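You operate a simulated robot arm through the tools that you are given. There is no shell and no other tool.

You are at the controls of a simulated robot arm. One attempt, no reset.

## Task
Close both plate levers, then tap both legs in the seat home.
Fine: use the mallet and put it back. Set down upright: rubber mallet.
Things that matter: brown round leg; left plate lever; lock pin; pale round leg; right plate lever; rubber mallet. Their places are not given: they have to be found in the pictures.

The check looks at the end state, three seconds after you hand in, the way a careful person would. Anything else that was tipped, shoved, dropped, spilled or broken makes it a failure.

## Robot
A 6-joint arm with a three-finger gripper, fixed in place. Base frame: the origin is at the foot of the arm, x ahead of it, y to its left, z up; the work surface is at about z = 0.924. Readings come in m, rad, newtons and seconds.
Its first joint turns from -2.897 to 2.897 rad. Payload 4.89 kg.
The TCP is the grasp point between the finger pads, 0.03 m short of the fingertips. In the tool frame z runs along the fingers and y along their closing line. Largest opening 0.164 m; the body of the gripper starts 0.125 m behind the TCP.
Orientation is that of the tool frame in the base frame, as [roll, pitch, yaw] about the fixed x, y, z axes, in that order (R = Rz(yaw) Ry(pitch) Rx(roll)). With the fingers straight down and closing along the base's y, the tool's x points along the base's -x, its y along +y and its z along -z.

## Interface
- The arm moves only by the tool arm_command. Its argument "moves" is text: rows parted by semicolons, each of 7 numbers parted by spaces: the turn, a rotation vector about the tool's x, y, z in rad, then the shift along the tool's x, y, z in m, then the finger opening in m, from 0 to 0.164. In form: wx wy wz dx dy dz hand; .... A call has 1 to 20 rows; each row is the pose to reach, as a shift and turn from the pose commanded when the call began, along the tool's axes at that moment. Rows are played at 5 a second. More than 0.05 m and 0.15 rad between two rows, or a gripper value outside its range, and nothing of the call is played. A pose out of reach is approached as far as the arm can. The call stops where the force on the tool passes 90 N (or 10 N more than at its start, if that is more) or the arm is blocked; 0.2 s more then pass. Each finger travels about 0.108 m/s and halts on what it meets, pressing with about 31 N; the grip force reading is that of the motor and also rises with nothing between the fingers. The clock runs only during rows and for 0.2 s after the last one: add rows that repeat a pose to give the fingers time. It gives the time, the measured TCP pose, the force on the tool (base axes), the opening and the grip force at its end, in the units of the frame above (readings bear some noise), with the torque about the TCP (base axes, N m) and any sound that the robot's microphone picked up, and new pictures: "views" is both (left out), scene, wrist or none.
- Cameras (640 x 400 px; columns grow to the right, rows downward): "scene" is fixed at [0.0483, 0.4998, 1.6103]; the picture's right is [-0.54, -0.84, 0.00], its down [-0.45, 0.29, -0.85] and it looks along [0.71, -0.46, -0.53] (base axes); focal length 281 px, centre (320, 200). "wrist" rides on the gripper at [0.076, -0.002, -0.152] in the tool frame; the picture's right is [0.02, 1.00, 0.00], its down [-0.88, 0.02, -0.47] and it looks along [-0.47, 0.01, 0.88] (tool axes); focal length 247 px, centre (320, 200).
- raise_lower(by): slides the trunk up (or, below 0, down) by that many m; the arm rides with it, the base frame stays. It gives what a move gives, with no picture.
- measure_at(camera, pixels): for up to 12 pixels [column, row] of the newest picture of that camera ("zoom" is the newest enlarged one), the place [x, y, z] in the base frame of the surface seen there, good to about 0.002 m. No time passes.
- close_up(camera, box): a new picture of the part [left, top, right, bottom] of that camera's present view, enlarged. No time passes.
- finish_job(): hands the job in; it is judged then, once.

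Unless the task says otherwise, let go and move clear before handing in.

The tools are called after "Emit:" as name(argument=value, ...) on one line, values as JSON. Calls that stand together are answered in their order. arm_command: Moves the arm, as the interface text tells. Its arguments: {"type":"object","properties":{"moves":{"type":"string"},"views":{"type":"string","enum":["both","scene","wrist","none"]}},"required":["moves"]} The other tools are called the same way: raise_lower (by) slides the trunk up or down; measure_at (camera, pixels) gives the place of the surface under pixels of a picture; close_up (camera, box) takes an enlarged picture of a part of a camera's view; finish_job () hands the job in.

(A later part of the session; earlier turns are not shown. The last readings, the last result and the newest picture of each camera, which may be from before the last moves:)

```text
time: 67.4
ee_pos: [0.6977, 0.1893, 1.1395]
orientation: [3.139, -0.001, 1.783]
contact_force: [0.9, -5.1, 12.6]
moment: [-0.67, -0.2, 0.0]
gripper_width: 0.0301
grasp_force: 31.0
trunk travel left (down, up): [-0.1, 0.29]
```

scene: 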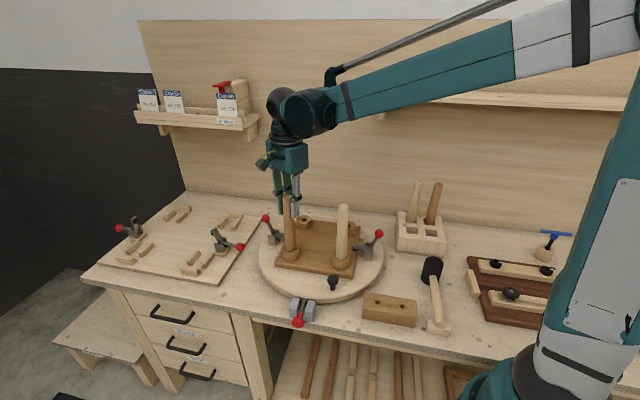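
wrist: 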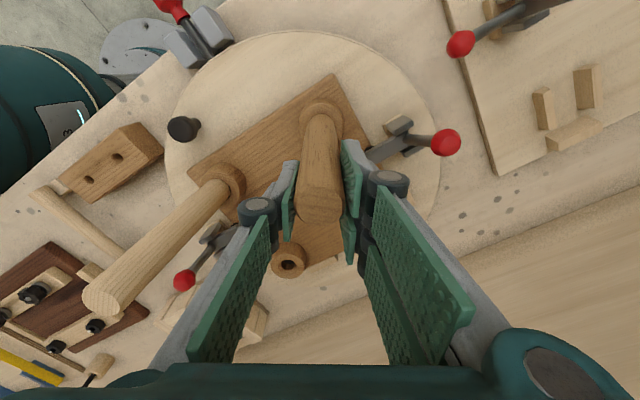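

I made a slip there: the first row repeated the sideways offset, so the grip went 10 mm over and back. I'll check how the leg stands now.

Emit:
arm_command(moves="0 0 0 0 0 0 0.0")

Emit:
close_up(camera="scene", box=[275, 235, 305, 265])

Emit:
close_up(camera="wrist", box=[260, 90, 380, 240])

Emit:
measure_at(camera="wrist", pixels=[[319, 200], [319, 206], [305, 205], [333, 205], [319, 190], [319, 216]])

```text
time: 67.8
ee_pos: [0.6981, 0.1916, 1.1397]
orientation: [3.14, -0.002, 1.786]
contact_force: [0.6, -4.6, 15.1]
moment: [-0.68, -0.18, 0.03]
gripper_width: 0.0298
grasp_force: 30.9
trunk travel left (down, up): [-0.1, 0.29]
```

scene: 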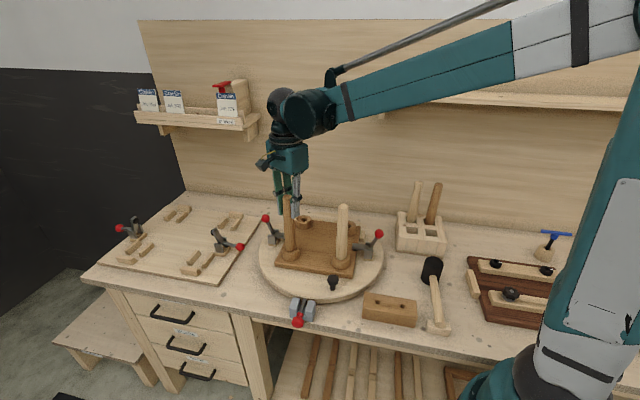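
wrist: 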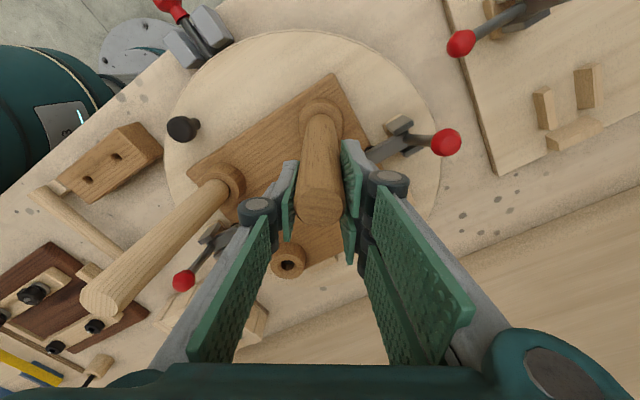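

```text
13.33 times, centred on (290, 250) of scene
```

zoom: 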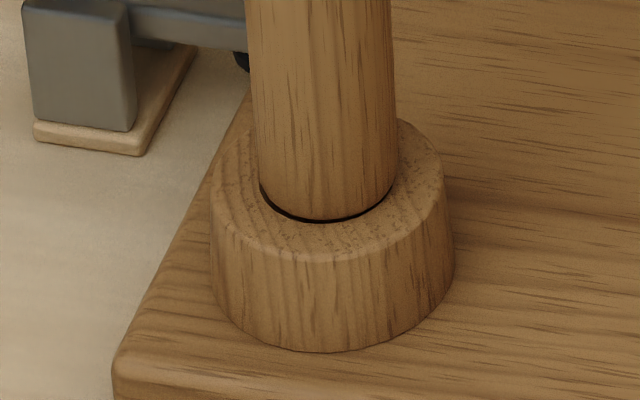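

```text
2.67 times, centred on (320, 165) of wrist
```

zoom: 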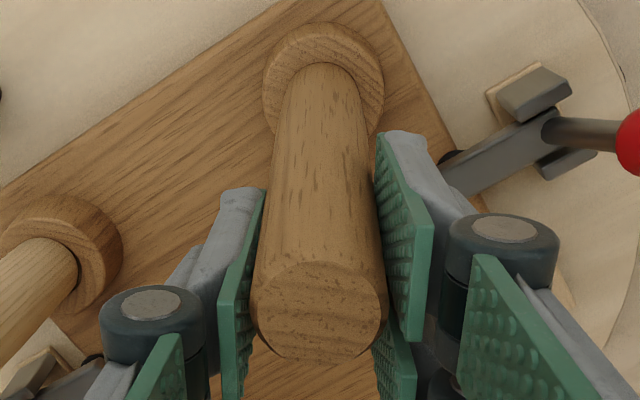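

```text
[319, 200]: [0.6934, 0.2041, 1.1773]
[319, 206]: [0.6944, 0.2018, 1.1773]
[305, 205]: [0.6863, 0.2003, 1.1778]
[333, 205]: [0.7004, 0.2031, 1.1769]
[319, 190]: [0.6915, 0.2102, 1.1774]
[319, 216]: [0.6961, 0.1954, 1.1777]
```

No harm done: the leg is upright with its top centred at (0.6944,0.2018). I'll now press straight down in small steps.

Emit:
arm_command(moves="0 0 0 0 0 0.002 0.0; 0 0 0 0 0 0.004 0.0; 0 0 0 0 0 0.005 0.0; 0 0 0 0 0 0.005 0.0")

Emit:
close_up(camera="scene", box=[275, 235, 305, 265])

Emit:
measure_at(camera="wrist", pixels=[[319, 200], [319, 206], [305, 205], [333, 205], [319, 190], [319, 216]])

```text
time: 68.8
ee_pos: [0.697, 0.1915, 1.1351]
orientation: [3.14, -0.002, 1.786]
contact_force: [-0.4, 1.4, 35.1]
moment: [0.57, 0.09, 0.01]
gripper_width: 0.0298
grasp_force: 30.9
trunk travel left (down, up): [-0.1, 0.29]
```

scene: 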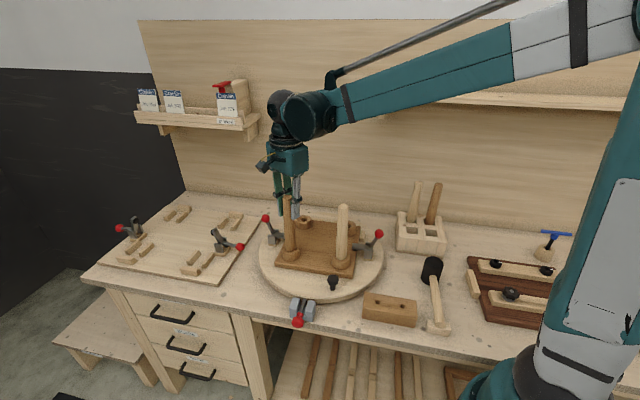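
wrist: 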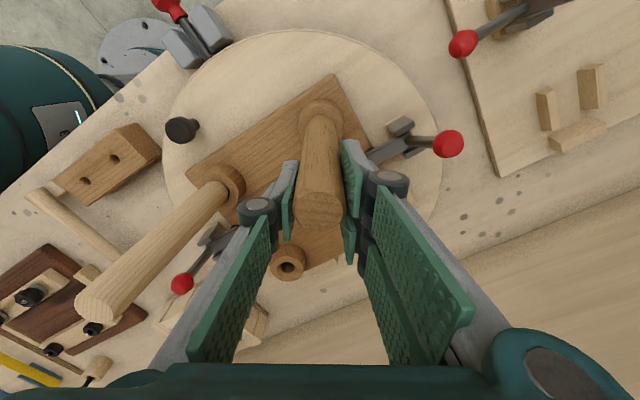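

```text
13.33 times, centred on (290, 250) of scene
```

zoom: 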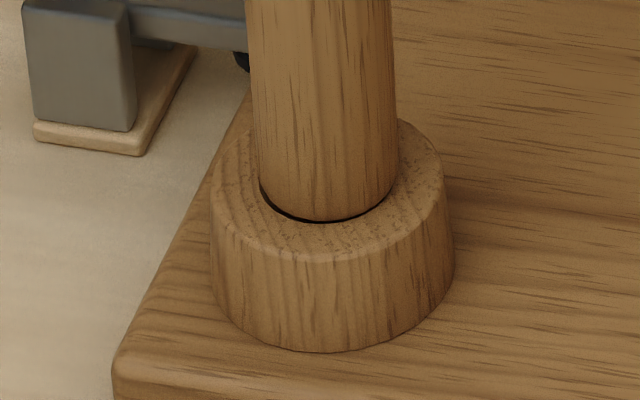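

```text
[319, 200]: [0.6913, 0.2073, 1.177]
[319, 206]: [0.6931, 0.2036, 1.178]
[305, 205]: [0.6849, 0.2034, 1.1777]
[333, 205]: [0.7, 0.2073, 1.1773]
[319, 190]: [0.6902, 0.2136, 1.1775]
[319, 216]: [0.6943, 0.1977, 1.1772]
```

The press reached ~35 N without the leg moving: its top is at 1.1775, shoulder ≈0.978, so it's home. I'll check uprightness once more before letting go.

Emit:
close_up(camera="wrist", box=[260, 90, 380, 240])

Emit:
close_up(camera="scene", box=[283, 246, 298, 257])

Emit:
measure_at(camera="zoom", pixels=[[310, 170], [310, 190], [310, 205], [310, 215], [310, 222], [310, 232], [310, 245]])

```text
2.67 times, centred on (320, 165) of wrist
```

zoom: 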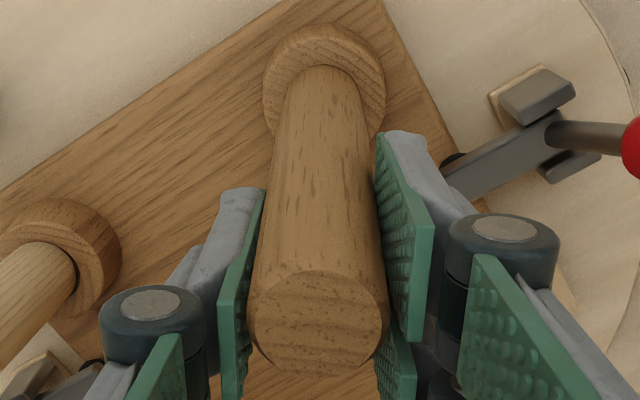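

```text
16.00 times, centred on (290, 252) of scene
```

zoom: 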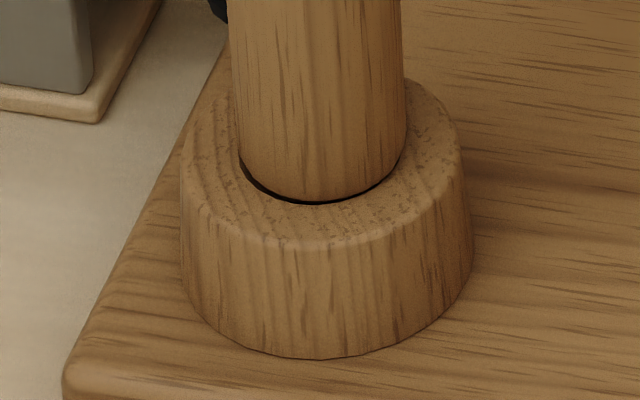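

```text
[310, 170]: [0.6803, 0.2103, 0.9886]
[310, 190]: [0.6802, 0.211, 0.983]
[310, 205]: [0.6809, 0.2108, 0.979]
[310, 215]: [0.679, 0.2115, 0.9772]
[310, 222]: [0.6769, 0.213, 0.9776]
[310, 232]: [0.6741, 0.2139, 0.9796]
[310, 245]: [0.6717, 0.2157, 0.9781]
```

The shoulder sits right at the boss rim with only a rounded-edge shadow line. To be sure of what "home" looks like, I'll examine an empty boss's bore profile.

Emit:
close_up(camera="scene", box=[295, 210, 313, 224])

Emit:
measure_at(camera="zoom", pixels=[[320, 120], [320, 140], [320, 150], [320, 160], [320, 175], [320, 190], [320, 205], [320, 220], [260, 180], [280, 180], [360, 180], [380, 180]])

```text
16.00 times, centred on (304, 217) of scene
```

zoom: 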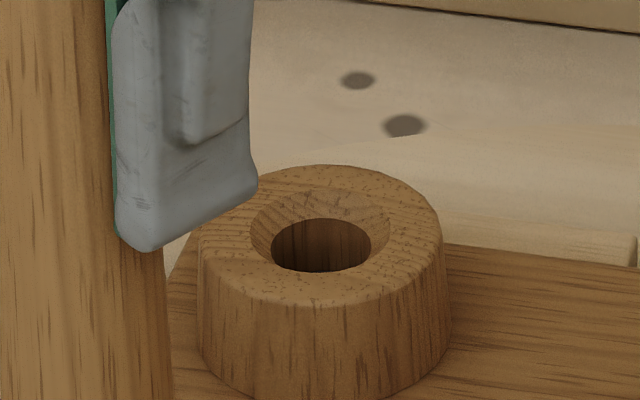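

```text
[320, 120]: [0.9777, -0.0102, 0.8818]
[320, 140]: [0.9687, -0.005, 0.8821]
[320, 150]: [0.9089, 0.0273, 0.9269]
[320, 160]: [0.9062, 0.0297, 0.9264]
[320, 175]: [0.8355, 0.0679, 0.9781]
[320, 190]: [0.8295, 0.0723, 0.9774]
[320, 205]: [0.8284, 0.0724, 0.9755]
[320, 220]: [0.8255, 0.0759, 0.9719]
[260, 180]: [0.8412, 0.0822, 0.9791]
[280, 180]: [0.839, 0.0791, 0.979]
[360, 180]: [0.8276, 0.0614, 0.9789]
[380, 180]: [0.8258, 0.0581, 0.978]
```

The boss has a small countersink (radius ≈15 mm), narrower than the leg shoulder (≈16.5 mm). So the shoulder resting on the rim at 0.978 is home. The brown leg is upright and home; I'll release it and rise.

Emit:
arm_command(moves="0 0 0 0 0 -0.003 0.02; 0 0 0 0 0 -0.003 0.04; 0 0 0 0 0 -0.003 0.06; 0 0 0 0 0 -0.003 0.08; 0 0 0 0 0 -0.003 0.09; 0 0 0 0 0 -0.03 0.09; 0 0 0 0 0 -0.07 0.09; 0 0 0 0 0 -0.115 0.09; 0 0 0 0 0 -0.16 0.09; 0 0 0 0 0 -0.16 0.09")

Emit:
close_up(camera="scene", box=[255, 180, 355, 270])

Emit:
measure_at(camera="zoom", pixels=[[213, 68], [228, 68], [198, 68], [213, 60], [213, 76], [490, 117], [476, 116], [503, 118], [490, 110], [490, 125]])

```text
time: 71.0
ee_pos: [0.6971, 0.1898, 1.2959]
orientation: [3.14, -0.002, 1.787]
contact_force: [0.0, -0.4, -0.1]
moment: [0.01, 0.01, -0.02]
gripper_width: 0.0899
grasp_force: 0.2
trunk travel left (down, up): [-0.1, 0.29]
```

scene: 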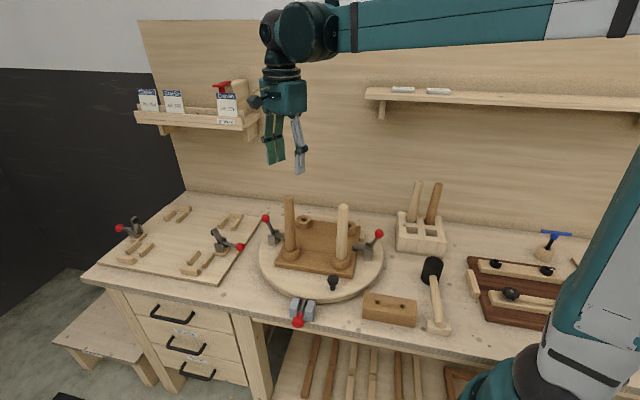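
wrist: 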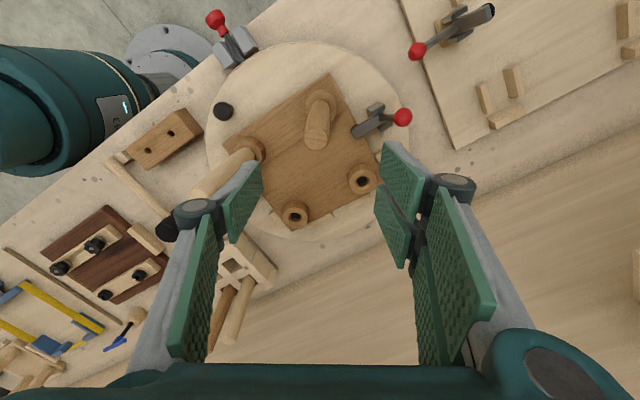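

```text
4.44 times, centred on (305, 225) of scene
```

zoom: 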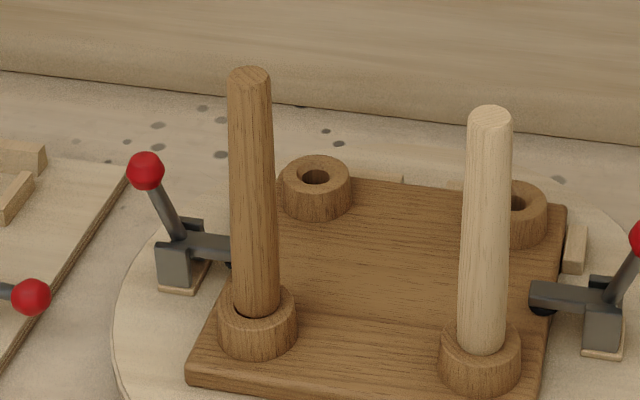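

```text
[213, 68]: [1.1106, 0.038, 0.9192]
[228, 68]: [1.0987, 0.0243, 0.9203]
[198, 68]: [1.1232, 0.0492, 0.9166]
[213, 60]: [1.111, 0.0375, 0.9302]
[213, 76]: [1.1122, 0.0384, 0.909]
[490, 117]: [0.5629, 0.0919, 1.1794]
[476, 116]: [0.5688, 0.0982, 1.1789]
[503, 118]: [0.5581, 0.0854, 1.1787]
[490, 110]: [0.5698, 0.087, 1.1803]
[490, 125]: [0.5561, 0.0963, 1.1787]
```

Emit:
measure_at(camera="zoom", pixels=[[249, 77], [235, 76], [263, 78], [249, 70], [249, 85], [255, 315], [255, 310], [240, 305], [270, 310]])

Emit:
close_up(camera="scene", box=[275, 235, 305, 265])

```text
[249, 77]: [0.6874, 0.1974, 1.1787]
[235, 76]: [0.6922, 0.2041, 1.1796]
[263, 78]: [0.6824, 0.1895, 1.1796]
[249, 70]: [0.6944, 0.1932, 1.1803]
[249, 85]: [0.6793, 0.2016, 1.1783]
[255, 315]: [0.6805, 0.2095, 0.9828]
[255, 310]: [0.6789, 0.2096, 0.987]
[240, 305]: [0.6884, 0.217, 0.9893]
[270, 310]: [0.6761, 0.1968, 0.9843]
```

```text
13.33 times, centred on (290, 250) of scene
```

zoom: 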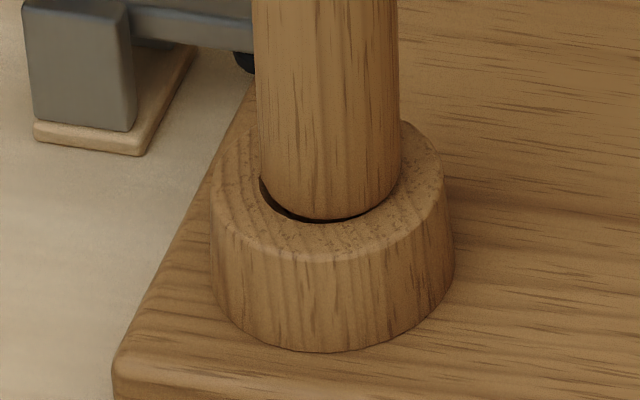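

After release the brown leg leans ~2.5° the other way (top (0.6873,0.1968)), so it's still slightly proud and loose. I'll straddle it lower down, so the fingers keep it upright while the gripper's palm presses its top fully home. First I'll descend around it.

Emit:
arm_command(moves="0 0 0 0.006 0 0.02 0.09; 0 0 0 0.012 0 0.05 0.09; 0 0 0 0.012 0 0.095 0.09; 0 0 0 0.012 0 0.14 0.09; 0 0 0 0.012 0 0.18 0.09; 0 0 0 0.012 0 0.21 0.09; 0 0 0 0.012 0 0.225 0.09; 0 0 0 0.012 0 0.225 0.09")

Emit:
close_up(camera="scene", box=[240, 150, 360, 270])

```text
time: 72.8
ee_pos: [0.6955, 0.2032, 1.0701]
orientation: [3.141, -0.002, 1.786]
contact_force: [0.5, -0.1, 0.3]
moment: [0.02, 0.05, 0.0]
gripper_width: 0.0898
grasp_force: 0.0
trunk travel left (down, up): [-0.1, 0.29]
```

scene: 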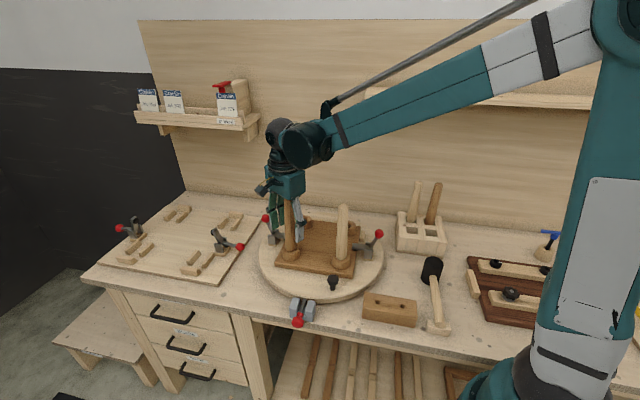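
wrist: 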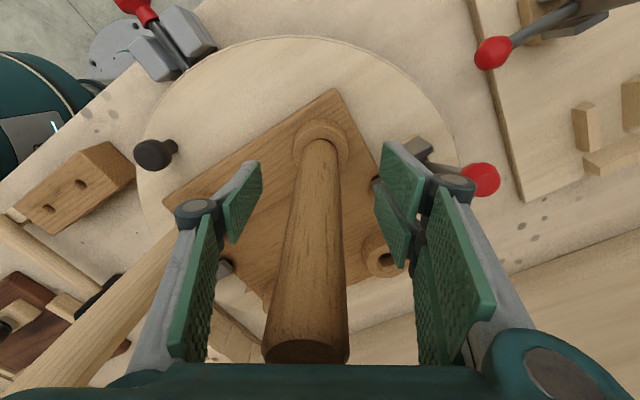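

```text
3.33 times, centred on (300, 210) of scene
```

zoom: 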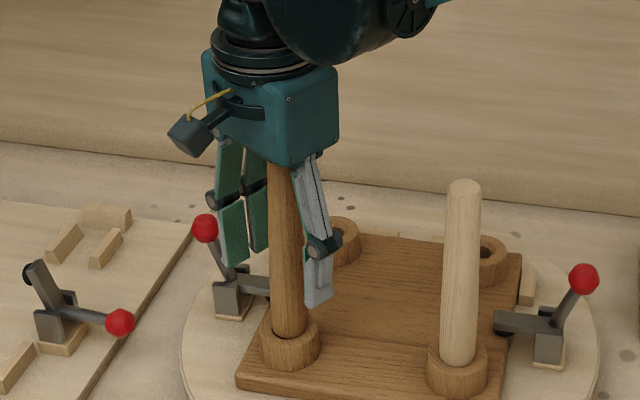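

The leg is inside the open fingers and its top is ~16 mm below the palm. I'll close on it and measure its top.

Emit:
arm_command(moves="0 0 0 0 0 0 0.07; 0 0 0 0 0 0 0.055; 0 0 0 0 0 0 0.045; 0 0 0 0 0 0 0.04; 0 0 0 0 0 0 0.035; 0 0 0 0 0 0 0.03; 0 0 0 0 0 0 0.025; 0 0 0 0 0 0 0.02; 0 0 0 0 0 0 0.02")

Emit:
close_up(camera="wrist", box=[230, 110, 410, 380])

Emit:
close_up(camera="scene", box=[240, 150, 360, 270])

Emit:
close_up(camera="scene", box=[275, 235, 305, 265])

```text
time: 74.8
ee_pos: [0.6962, 0.2031, 1.0691]
orientation: [3.141, -0.002, 1.786]
contact_force: [0.3, -0.2, -0.7]
moment: [0.02, 0.0, 0.03]
gripper_width: 0.0319
grasp_force: 31.0
trunk travel left (down, up): [-0.1, 0.29]
```

scene: 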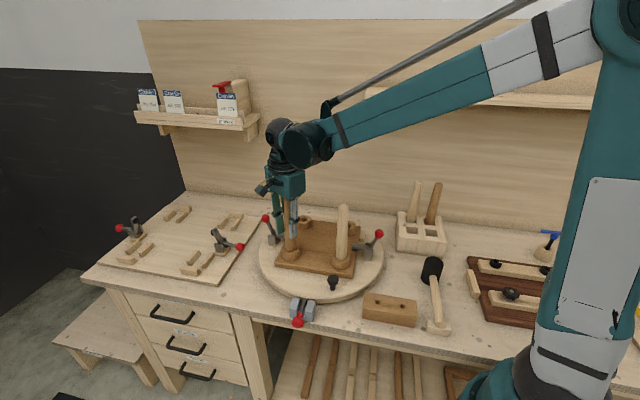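
wrist: 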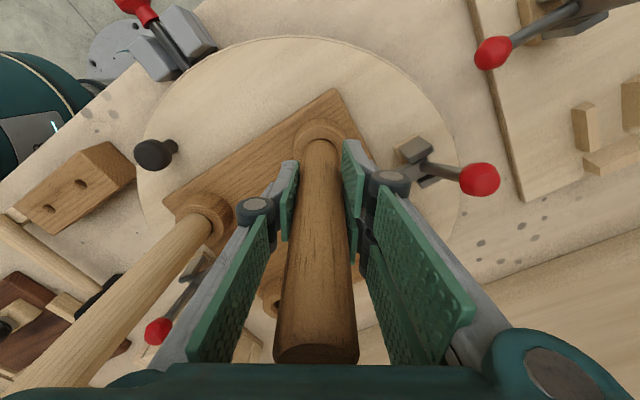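

```text
1.48 times, centred on (320, 245) of wrist
```

zoom: 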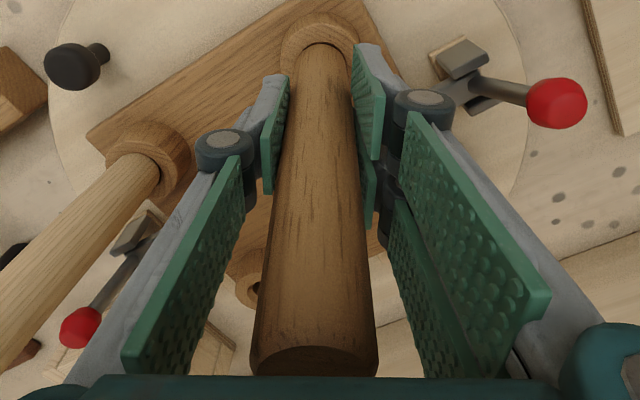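

```text
3.33 times, centred on (300, 210) of scene
```

zoom: 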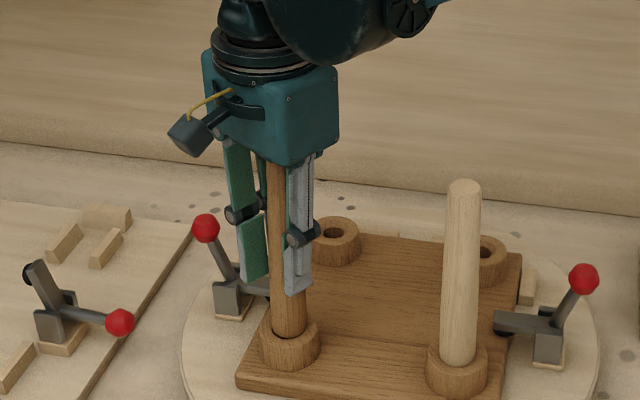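

```text
13.33 times, centred on (290, 250) of scene
```

zoom: 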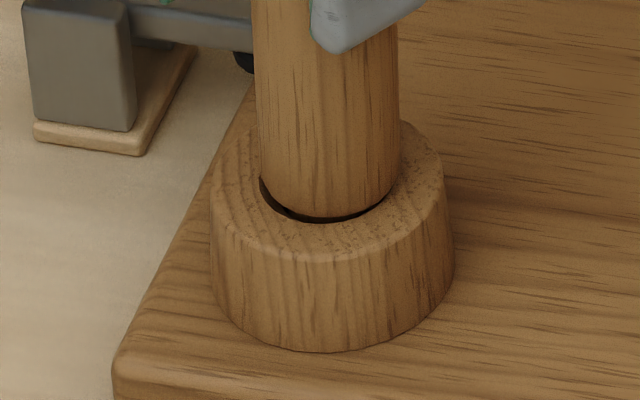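

Emit:
measure_at(camera="wrist", pixels=[[320, 150], [320, 180], [319, 215], [318, 250], [317, 285], [316, 320], [316, 335], [316, 350], [316, 358], [290, 350], [345, 350]])

```text
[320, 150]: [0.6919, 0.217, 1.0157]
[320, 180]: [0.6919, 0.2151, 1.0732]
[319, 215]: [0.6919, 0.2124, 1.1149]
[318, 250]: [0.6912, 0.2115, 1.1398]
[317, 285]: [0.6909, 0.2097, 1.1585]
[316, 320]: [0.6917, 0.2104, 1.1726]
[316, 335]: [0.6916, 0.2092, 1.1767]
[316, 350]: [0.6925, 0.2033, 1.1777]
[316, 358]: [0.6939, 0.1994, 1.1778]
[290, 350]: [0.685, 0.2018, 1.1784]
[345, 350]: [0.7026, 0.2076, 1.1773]
```

The leg's x is true, but it leans ~4.5 mm toward −y at the top. I'll shift the grip +2.3 mm along tool x to stand it up.

Emit:
arm_command(moves="0 0 0 0.0012 0 0 0.0; 0 0 0 0.0024 0 0 0.0; 0 0 0 0.0024 0 0 0.0")

Emit:
measure_at(camera="wrist", pixels=[[320, 150], [320, 180], [319, 215], [318, 250], [317, 285], [316, 320], [316, 335], [316, 350], [316, 358], [290, 350], [345, 350]])

Emit:
close_up(camera="scene", box=[275, 235, 305, 265])

```text
time: 75.6
ee_pos: [0.6954, 0.2057, 1.0697]
orientation: [-3.141, -0.003, 1.784]
contact_force: [0.6, -6.1, -0.2]
moment: [-0.77, -0.06, -0.04]
gripper_width: 0.0321
grasp_force: 30.3
trunk travel left (down, up): [-0.1, 0.29]
```

scene: 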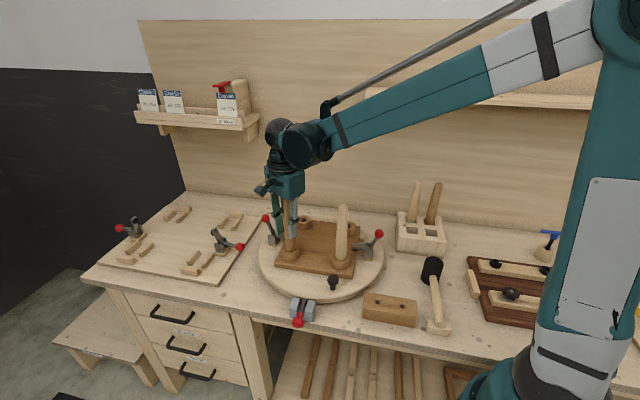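
wrist: 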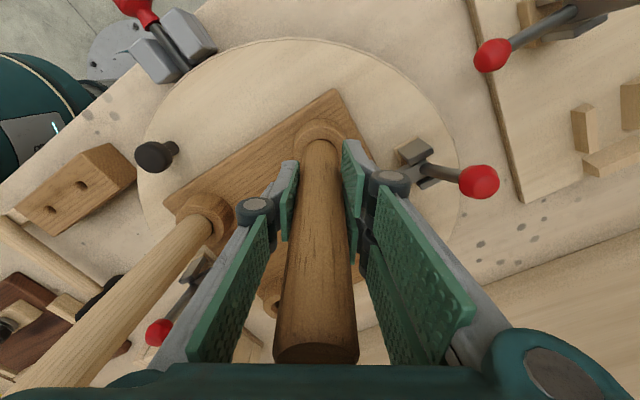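

```text
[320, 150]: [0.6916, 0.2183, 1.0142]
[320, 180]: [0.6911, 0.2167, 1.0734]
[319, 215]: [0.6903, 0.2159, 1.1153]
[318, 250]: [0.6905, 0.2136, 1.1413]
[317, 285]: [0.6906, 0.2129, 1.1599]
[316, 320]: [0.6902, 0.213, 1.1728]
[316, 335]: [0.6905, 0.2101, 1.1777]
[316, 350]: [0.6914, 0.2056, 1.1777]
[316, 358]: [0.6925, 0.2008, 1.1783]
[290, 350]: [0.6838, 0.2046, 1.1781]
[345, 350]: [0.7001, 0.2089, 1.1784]
```

```text
13.33 times, centred on (290, 250) of scene
```

zoom: 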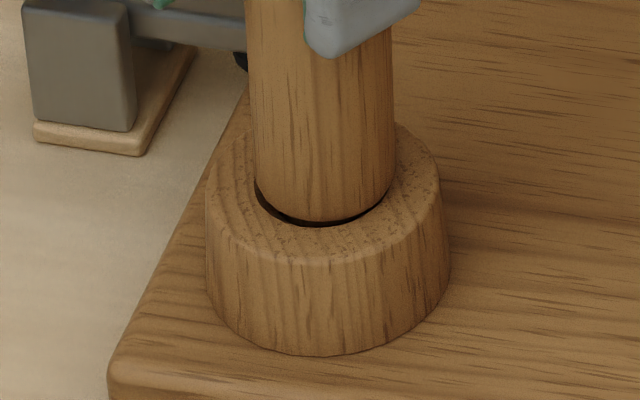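

The seat gave slightly instead of the leg straightening here, so gripping this low lacks leverage. I'll release without any lift, go back up to the high grip (TCP z≈1.14) and straighten it there.

Emit:
arm_command(moves="0 0 0 0 0 0 0.035; 0 0 0 0 0 0 0.05; 0 0 0 0 0 0 0.07; 0 0 0 0 0 0 0.09; 0 0 0 0 0 -0.03 0.09; 0 0 0 0 0 -0.075 0.09; 0 0 0 0 0 -0.075 0.09")

Emit:
close_up(camera="wrist", box=[240, 90, 400, 280])

Emit:
close_up(camera="scene", box=[275, 235, 305, 265])

```text
time: 77.2
ee_pos: [0.6945, 0.2048, 1.1439]
orientation: [3.14, -0.002, 1.784]
contact_force: [-0.6, -0.1, 0.4]
moment: [0.0, 0.01, 0.0]
gripper_width: 0.0902
grasp_force: 0.0
trunk travel left (down, up): [-0.1, 0.29]
```

scene: 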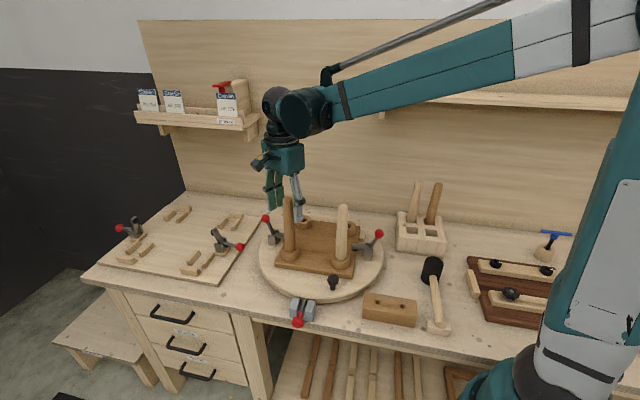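
wrist: 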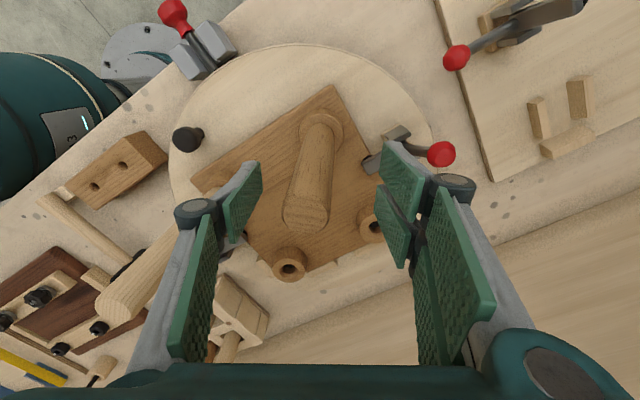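

```text
2.11 times, centred on (320, 185) of wrist
```

zoom: 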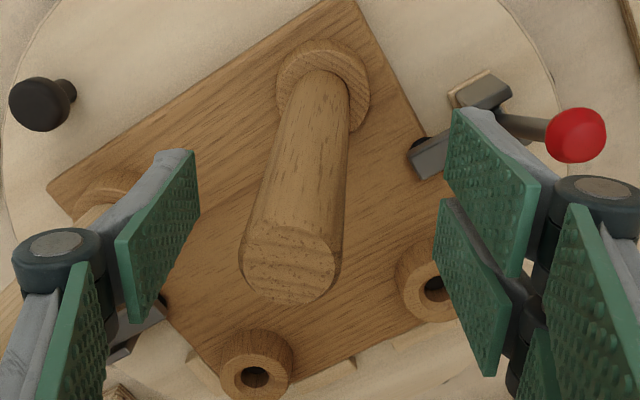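

```text
13.33 times, centred on (290, 250) of scene
```

zoom: 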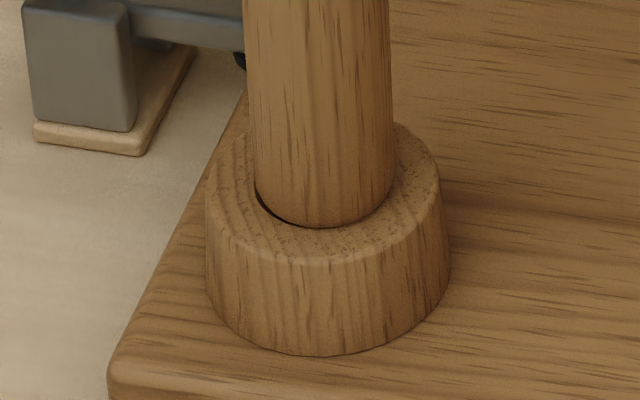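

Emit:
measure_at(camera="wrist", pixels=[[306, 214], [306, 208], [306, 222], [294, 212], [318, 214]])

Emit:
measure_at(camera="zoom", pixels=[[215, 175], [221, 205], [256, 238], [316, 253], [376, 243], [421, 215], [434, 188], [411, 153], [236, 150], [320, 215], [320, 226], [320, 232]])

```text
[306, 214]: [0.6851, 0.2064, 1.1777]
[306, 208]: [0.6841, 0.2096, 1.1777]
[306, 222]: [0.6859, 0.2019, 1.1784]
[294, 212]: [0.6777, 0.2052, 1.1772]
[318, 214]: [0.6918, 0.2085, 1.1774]
```

```text
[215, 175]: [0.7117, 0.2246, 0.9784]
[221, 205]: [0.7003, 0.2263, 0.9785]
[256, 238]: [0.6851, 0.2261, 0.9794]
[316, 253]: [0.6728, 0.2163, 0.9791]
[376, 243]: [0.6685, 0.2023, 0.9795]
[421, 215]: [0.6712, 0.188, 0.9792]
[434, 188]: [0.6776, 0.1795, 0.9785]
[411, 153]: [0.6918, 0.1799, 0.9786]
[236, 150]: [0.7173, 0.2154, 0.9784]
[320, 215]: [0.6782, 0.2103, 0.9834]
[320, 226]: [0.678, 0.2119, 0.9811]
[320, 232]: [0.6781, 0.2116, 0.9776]
```

The brown leg now leans ~3° toward −x (top (0.685,0.206)), with the boss at (0.695,0.2025). I'll close the high grip to take out the x lean, then nudge 5 mm along tool −x.

Emit:
arm_command(moves="0 0 0 0 0 0 0.07; 0 0 0 0 0 0 0.055; 0 0 0 0 0 0 0.045; 0 0 0 0 0 0 0.04; 0 0 0 0 0 0 0.035; 0 0 0 0 0 0 0.03; 0 0 0 0 0 0 0.025; 0 0 0 0 0 0 0.02; 0 0 0 -0.0025 0 0 0.02; 0 0 0 -0.0048 0 0 0.02; 0 0 0 -0.0048 0 0 0.02")

Emit:
close_up(camera="wrist", box=[260, 90, 380, 240])

Emit:
measure_at(camera="wrist", pixels=[[319, 196], [319, 200], [319, 204], [319, 208], [319, 212], [305, 204], [333, 204]])

```text
time: 79.6
ee_pos: [0.695, 0.201, 1.1436]
orientation: [3.14, -0.002, 1.785]
contact_force: [-0.7, 3.9, 13.6]
moment: [0.96, 0.1, -0.01]
gripper_width: 0.0297
grasp_force: 30.9
trunk travel left (down, up): [-0.1, 0.29]
```

scene: 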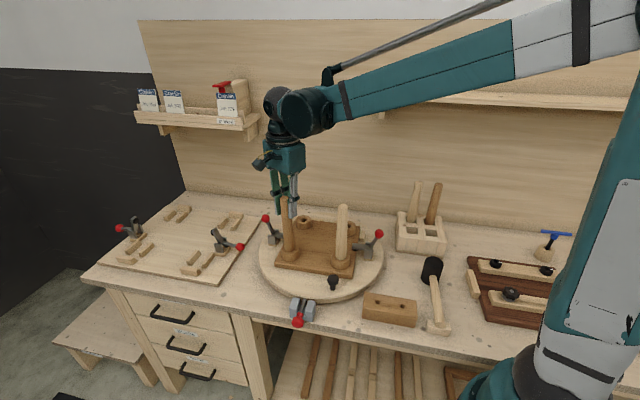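
wrist: 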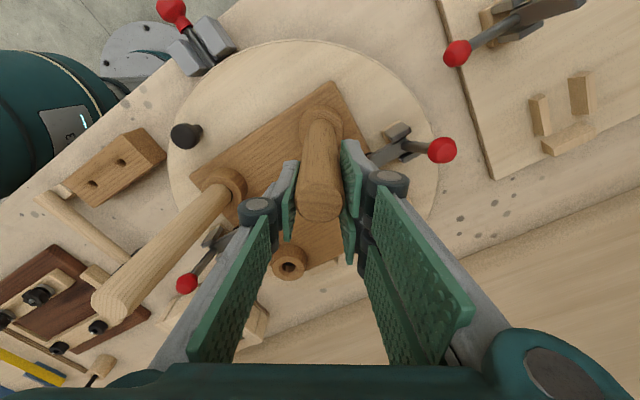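

```text
2.67 times, centred on (320, 165) of wrist
```

zoom: 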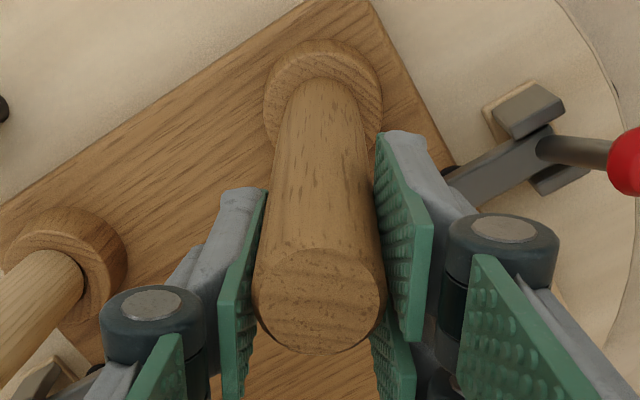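

```text
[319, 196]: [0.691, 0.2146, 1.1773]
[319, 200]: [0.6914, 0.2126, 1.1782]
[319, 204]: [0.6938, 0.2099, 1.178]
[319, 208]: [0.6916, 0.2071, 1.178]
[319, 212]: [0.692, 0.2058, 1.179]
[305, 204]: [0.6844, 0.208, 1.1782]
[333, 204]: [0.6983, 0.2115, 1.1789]
```

The leg is x-true but still leans +8 mm in y at the top. I'll draw back another 9 mm along tool −x.

Emit:
arm_command(moves="0 0 0 -0.003 0 0 0.02; 0 0 0 -0.006 0 0 0.02; 0 0 0 -0.009 0 0 0.02; 0 0 0 -0.009 0 0 0.02")

Emit:
close_up(camera="wrist", box=[260, 90, 380, 240])

Emit:
measure_at(camera="wrist", pixels=[[319, 200], [319, 204], [319, 208], [319, 212], [319, 216], [305, 208], [333, 208]])

Emit:
close_up(camera="scene", box=[275, 235, 305, 265])

```text
time: 80.6
ee_pos: [0.6964, 0.1921, 1.1434]
orientation: [3.139, -0.001, 1.786]
contact_force: [-0.6, 2.8, 9.9]
moment: [0.65, 0.14, 0.0]
gripper_width: 0.0296
grasp_force: 30.7
trunk travel left (down, up): [-0.1, 0.29]
```

scene: 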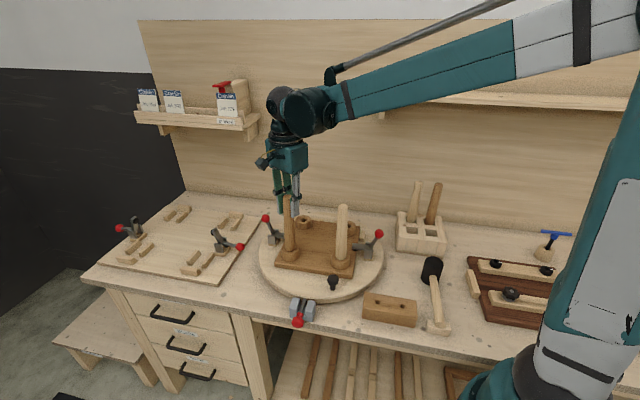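
wrist: 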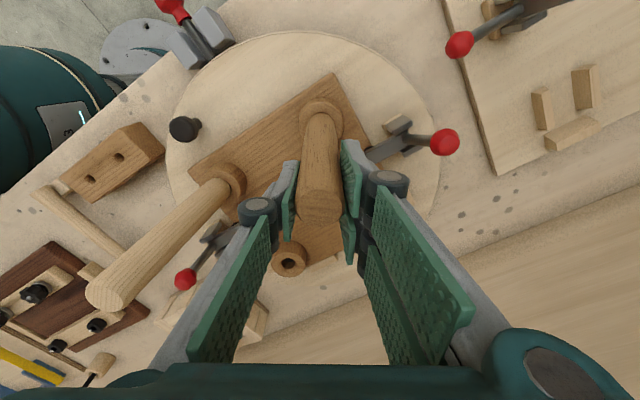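

```text
2.67 times, centred on (320, 165) of wrist
```

zoom: 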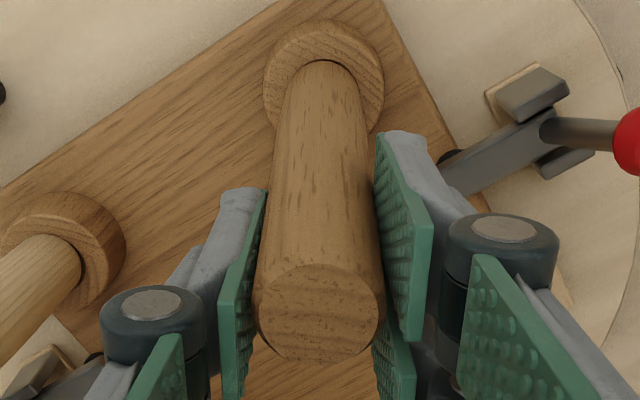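

```text
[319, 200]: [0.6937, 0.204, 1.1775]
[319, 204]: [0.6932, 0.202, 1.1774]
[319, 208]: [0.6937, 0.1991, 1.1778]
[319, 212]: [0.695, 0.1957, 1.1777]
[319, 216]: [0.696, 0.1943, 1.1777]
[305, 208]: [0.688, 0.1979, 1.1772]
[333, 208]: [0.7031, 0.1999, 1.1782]
```

```text
13.33 times, centred on (290, 250) of scene
```

zoom: 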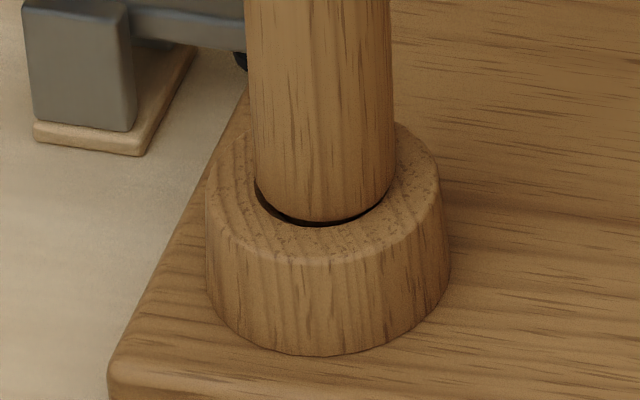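

Upright again within ~3 mm at the top, with an even ~1 mm gap. I'll press down with the grip, then release in place without lifting.

Emit:
arm_command(moves="0 0 0 0.001 0 0.003 0.0; 0 0 0 0.002 0 0.006 0.0; 0 0 0 0.002 0 0.009 0.0; 0 0 0 0.002 0 0.009 0.0")

Emit:
close_up(camera="scene", box=[275, 235, 305, 265])

Emit:
close_up(camera="wrist", box=[260, 90, 380, 240])

Emit:
measure_at(camera="wrist", pixels=[[319, 200], [319, 204], [319, 208], [319, 212], [319, 216], [305, 208], [333, 208]])

```text
time: 81.6
ee_pos: [0.6963, 0.1931, 1.1356]
orientation: [3.138, -0.002, 1.787]
contact_force: [-0.4, -0.1, 29.0]
moment: [0.24, 0.08, -0.04]
gripper_width: 0.0296
grasp_force: 31.2
trunk travel left (down, up): [-0.1, 0.29]
```

scene: 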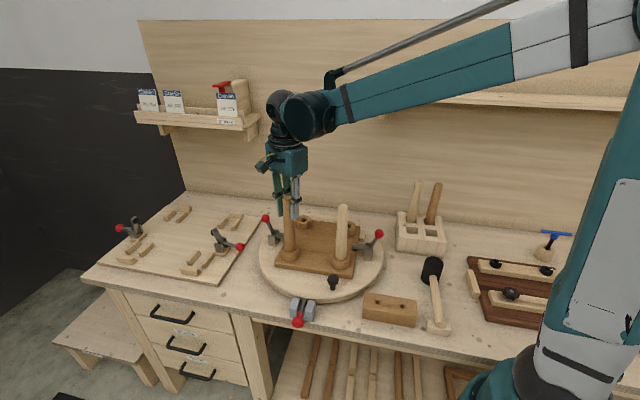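
wrist: 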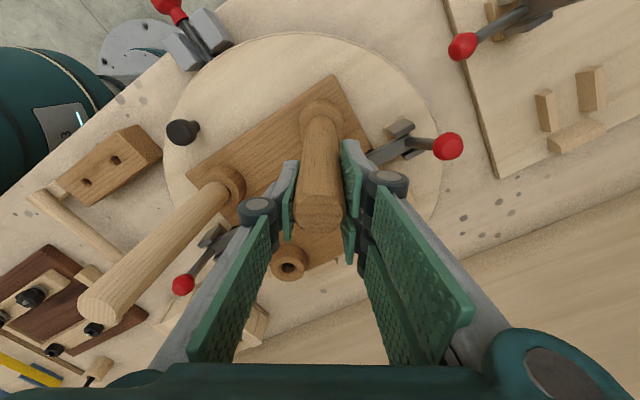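

```text
13.33 times, centred on (290, 250) of scene
```

zoom: 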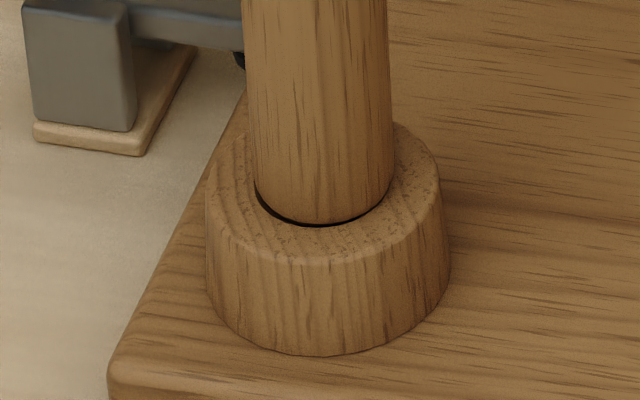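

```text
2.67 times, centred on (320, 165) of wrist
```

zoom: 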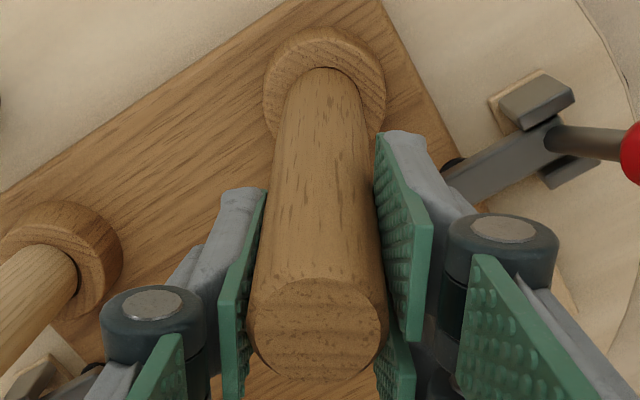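

```text
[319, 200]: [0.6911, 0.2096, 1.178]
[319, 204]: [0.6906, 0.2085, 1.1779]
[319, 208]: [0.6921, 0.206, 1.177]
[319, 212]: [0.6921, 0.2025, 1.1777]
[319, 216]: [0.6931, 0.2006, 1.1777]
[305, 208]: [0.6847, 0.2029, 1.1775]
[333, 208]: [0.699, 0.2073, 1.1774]
```

The leg is upright (top ≈(0.692,0.202), boss (0.695,0.2025)) with 29 N on it and negligible side load. I'll open slowly in place and look.

Emit:
arm_command(moves="0 0 0 0 0 0 0.031; 0 0 0 0 0 0 0.033; 0 0 0 0 0 0 0.036; 0 0 0 0 0 0 0.04; 0 0 0 0 0 0 0.05; 0 0 0 0 0 0 0.06; 0 0 0 0 0 0 0.07; 0 0 0 0 0 0 0.07")

Emit:
close_up(camera="wrist", box=[240, 90, 400, 280])

Emit:
close_up(camera="scene", box=[275, 235, 305, 265])

Emit:
measure_at(camera="wrist", pixels=[[319, 200], [319, 204], [319, 208], [319, 212], [319, 216], [305, 212], [333, 212]])

```text
time: 83.4
ee_pos: [0.6971, 0.1934, 1.135]
orientation: [3.141, -0.002, 1.784]
contact_force: [-0.3, 0.4, 0.2]
moment: [-0.02, 0.0, -0.02]
gripper_width: 0.0699
grasp_force: 0.1
trunk travel left (down, up): [-0.1, 0.29]
```

scene: 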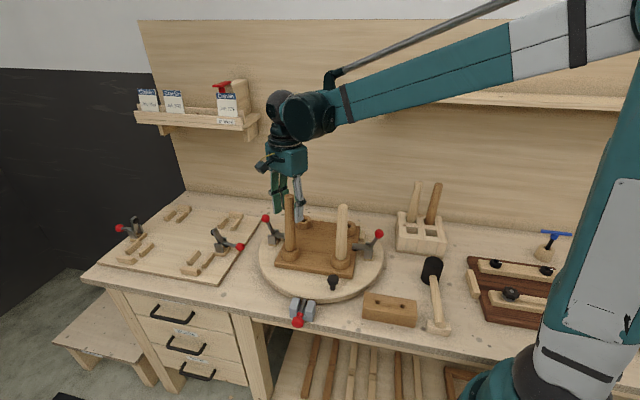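
wrist: 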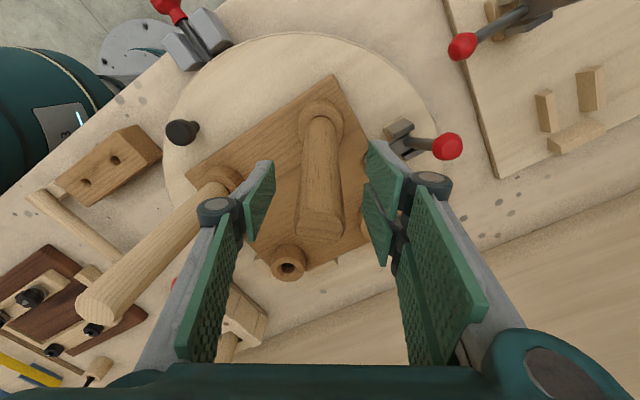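

```text
2.11 times, centred on (320, 185) of wrist
```

zoom: 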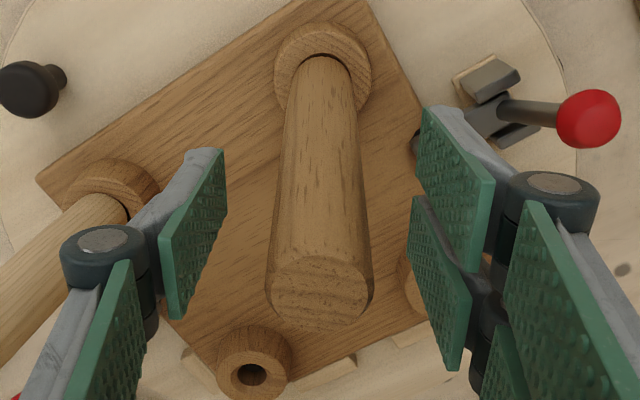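

```text
13.33 times, centred on (290, 250) of scene
```

zoom: 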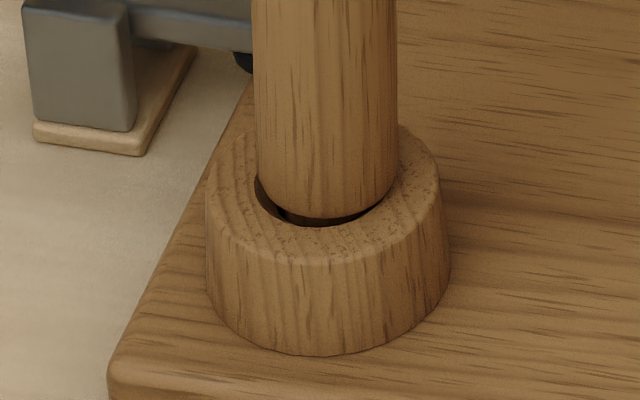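

```text
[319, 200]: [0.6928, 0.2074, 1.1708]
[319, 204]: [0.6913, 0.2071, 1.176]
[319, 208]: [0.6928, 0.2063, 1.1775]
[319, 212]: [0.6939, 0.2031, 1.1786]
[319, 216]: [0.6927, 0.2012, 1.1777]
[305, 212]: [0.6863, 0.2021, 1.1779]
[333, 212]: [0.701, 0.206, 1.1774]
```

Each time the leg is freed it settles into a slight lean, which means its shoulder is still ~0.7 mm proud and rocking on one edge. I'll use the flat palm directly above it for more force: descend with open fingers until the palm is just above the leg top.

Emit:
arm_command(moves="0 0 0 0.001 -0.001 0.02 0.08; 0 0 0 0.001 -0.001 0.045 0.085; 0 0 0 0.001 -0.001 0.065 0.085; 0 0 0 0.001 -0.001 0.073 0.085; 0 0 0 0.001 -0.001 0.073 0.085")

Emit:
close_up(camera="scene", box=[255, 170, 325, 265])

```text
time: 84.6
ee_pos: [0.6956, 0.194, 1.0614]
orientation: [-3.141, -0.001, 1.785]
contact_force: [0.2, -1.3, -0.1]
moment: [0.02, 0.01, 0.02]
gripper_width: 0.0851
grasp_force: 0.0
trunk travel left (down, up): [-0.1, 0.29]
```

scene: 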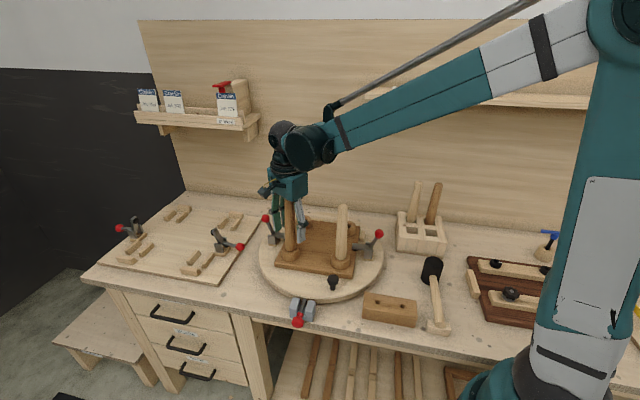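
wrist: 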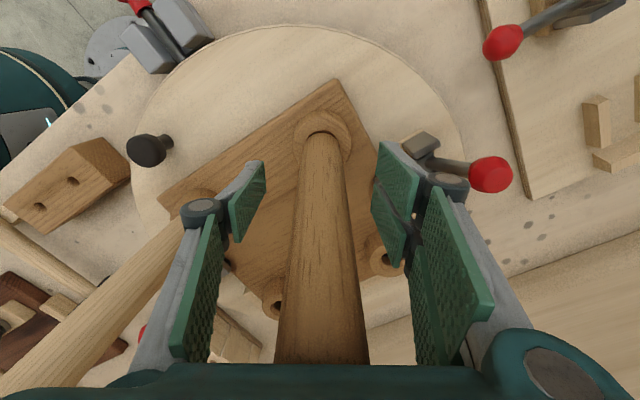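

```text
4.21 times, centred on (290, 218) of scene
```

zoom: 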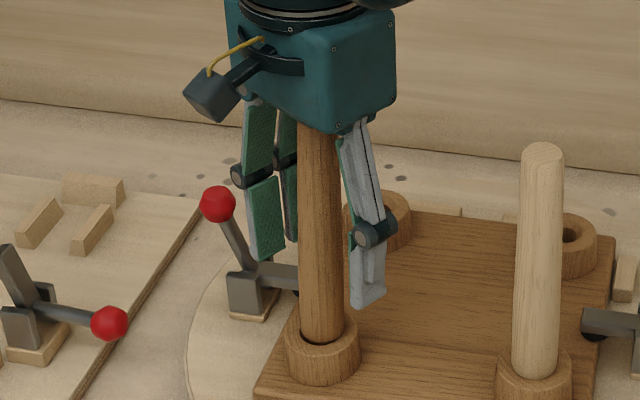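

The palm is ~8 mm above the leg top with the leg between the open fingers. I'll creep down to light contact.

Emit:
arm_command(moves="0 0 0 0 0 0.004 0.085; 0 0 0 0 0 0.007 0.085; 0 0 0 0 0 0.009 0.085; 0 0 0 0 0 0.011 0.085; 0 0 0 0 0 0.011 0.085", views="scene")

Emit:
close_up(camera="scene", box=[275, 235, 305, 265])

```text
time: 85.8
ee_pos: [0.6956, 0.1943, 1.0514]
orientation: [3.141, -0.003, 1.786]
contact_force: [1.4, 2.2, 50.7]
moment: [0.27, -0.01, -0.02]
gripper_width: 0.0848
grasp_force: 0.1
trunk travel left (down, up): [-0.1, 0.29]
```

scene: 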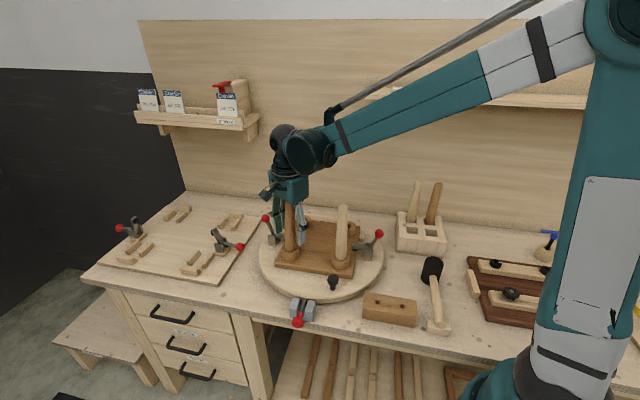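

```text
13.33 times, centred on (290, 250) of scene
```

zoom: 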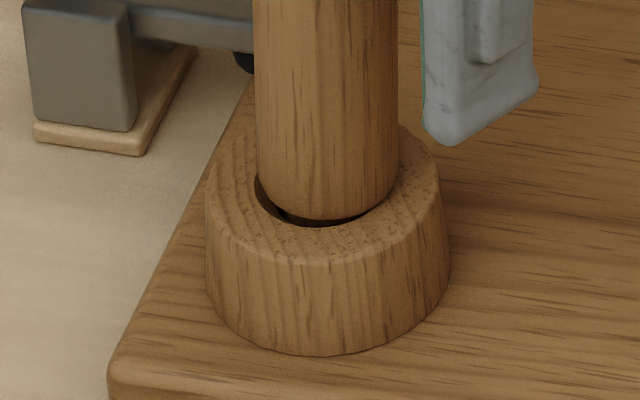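

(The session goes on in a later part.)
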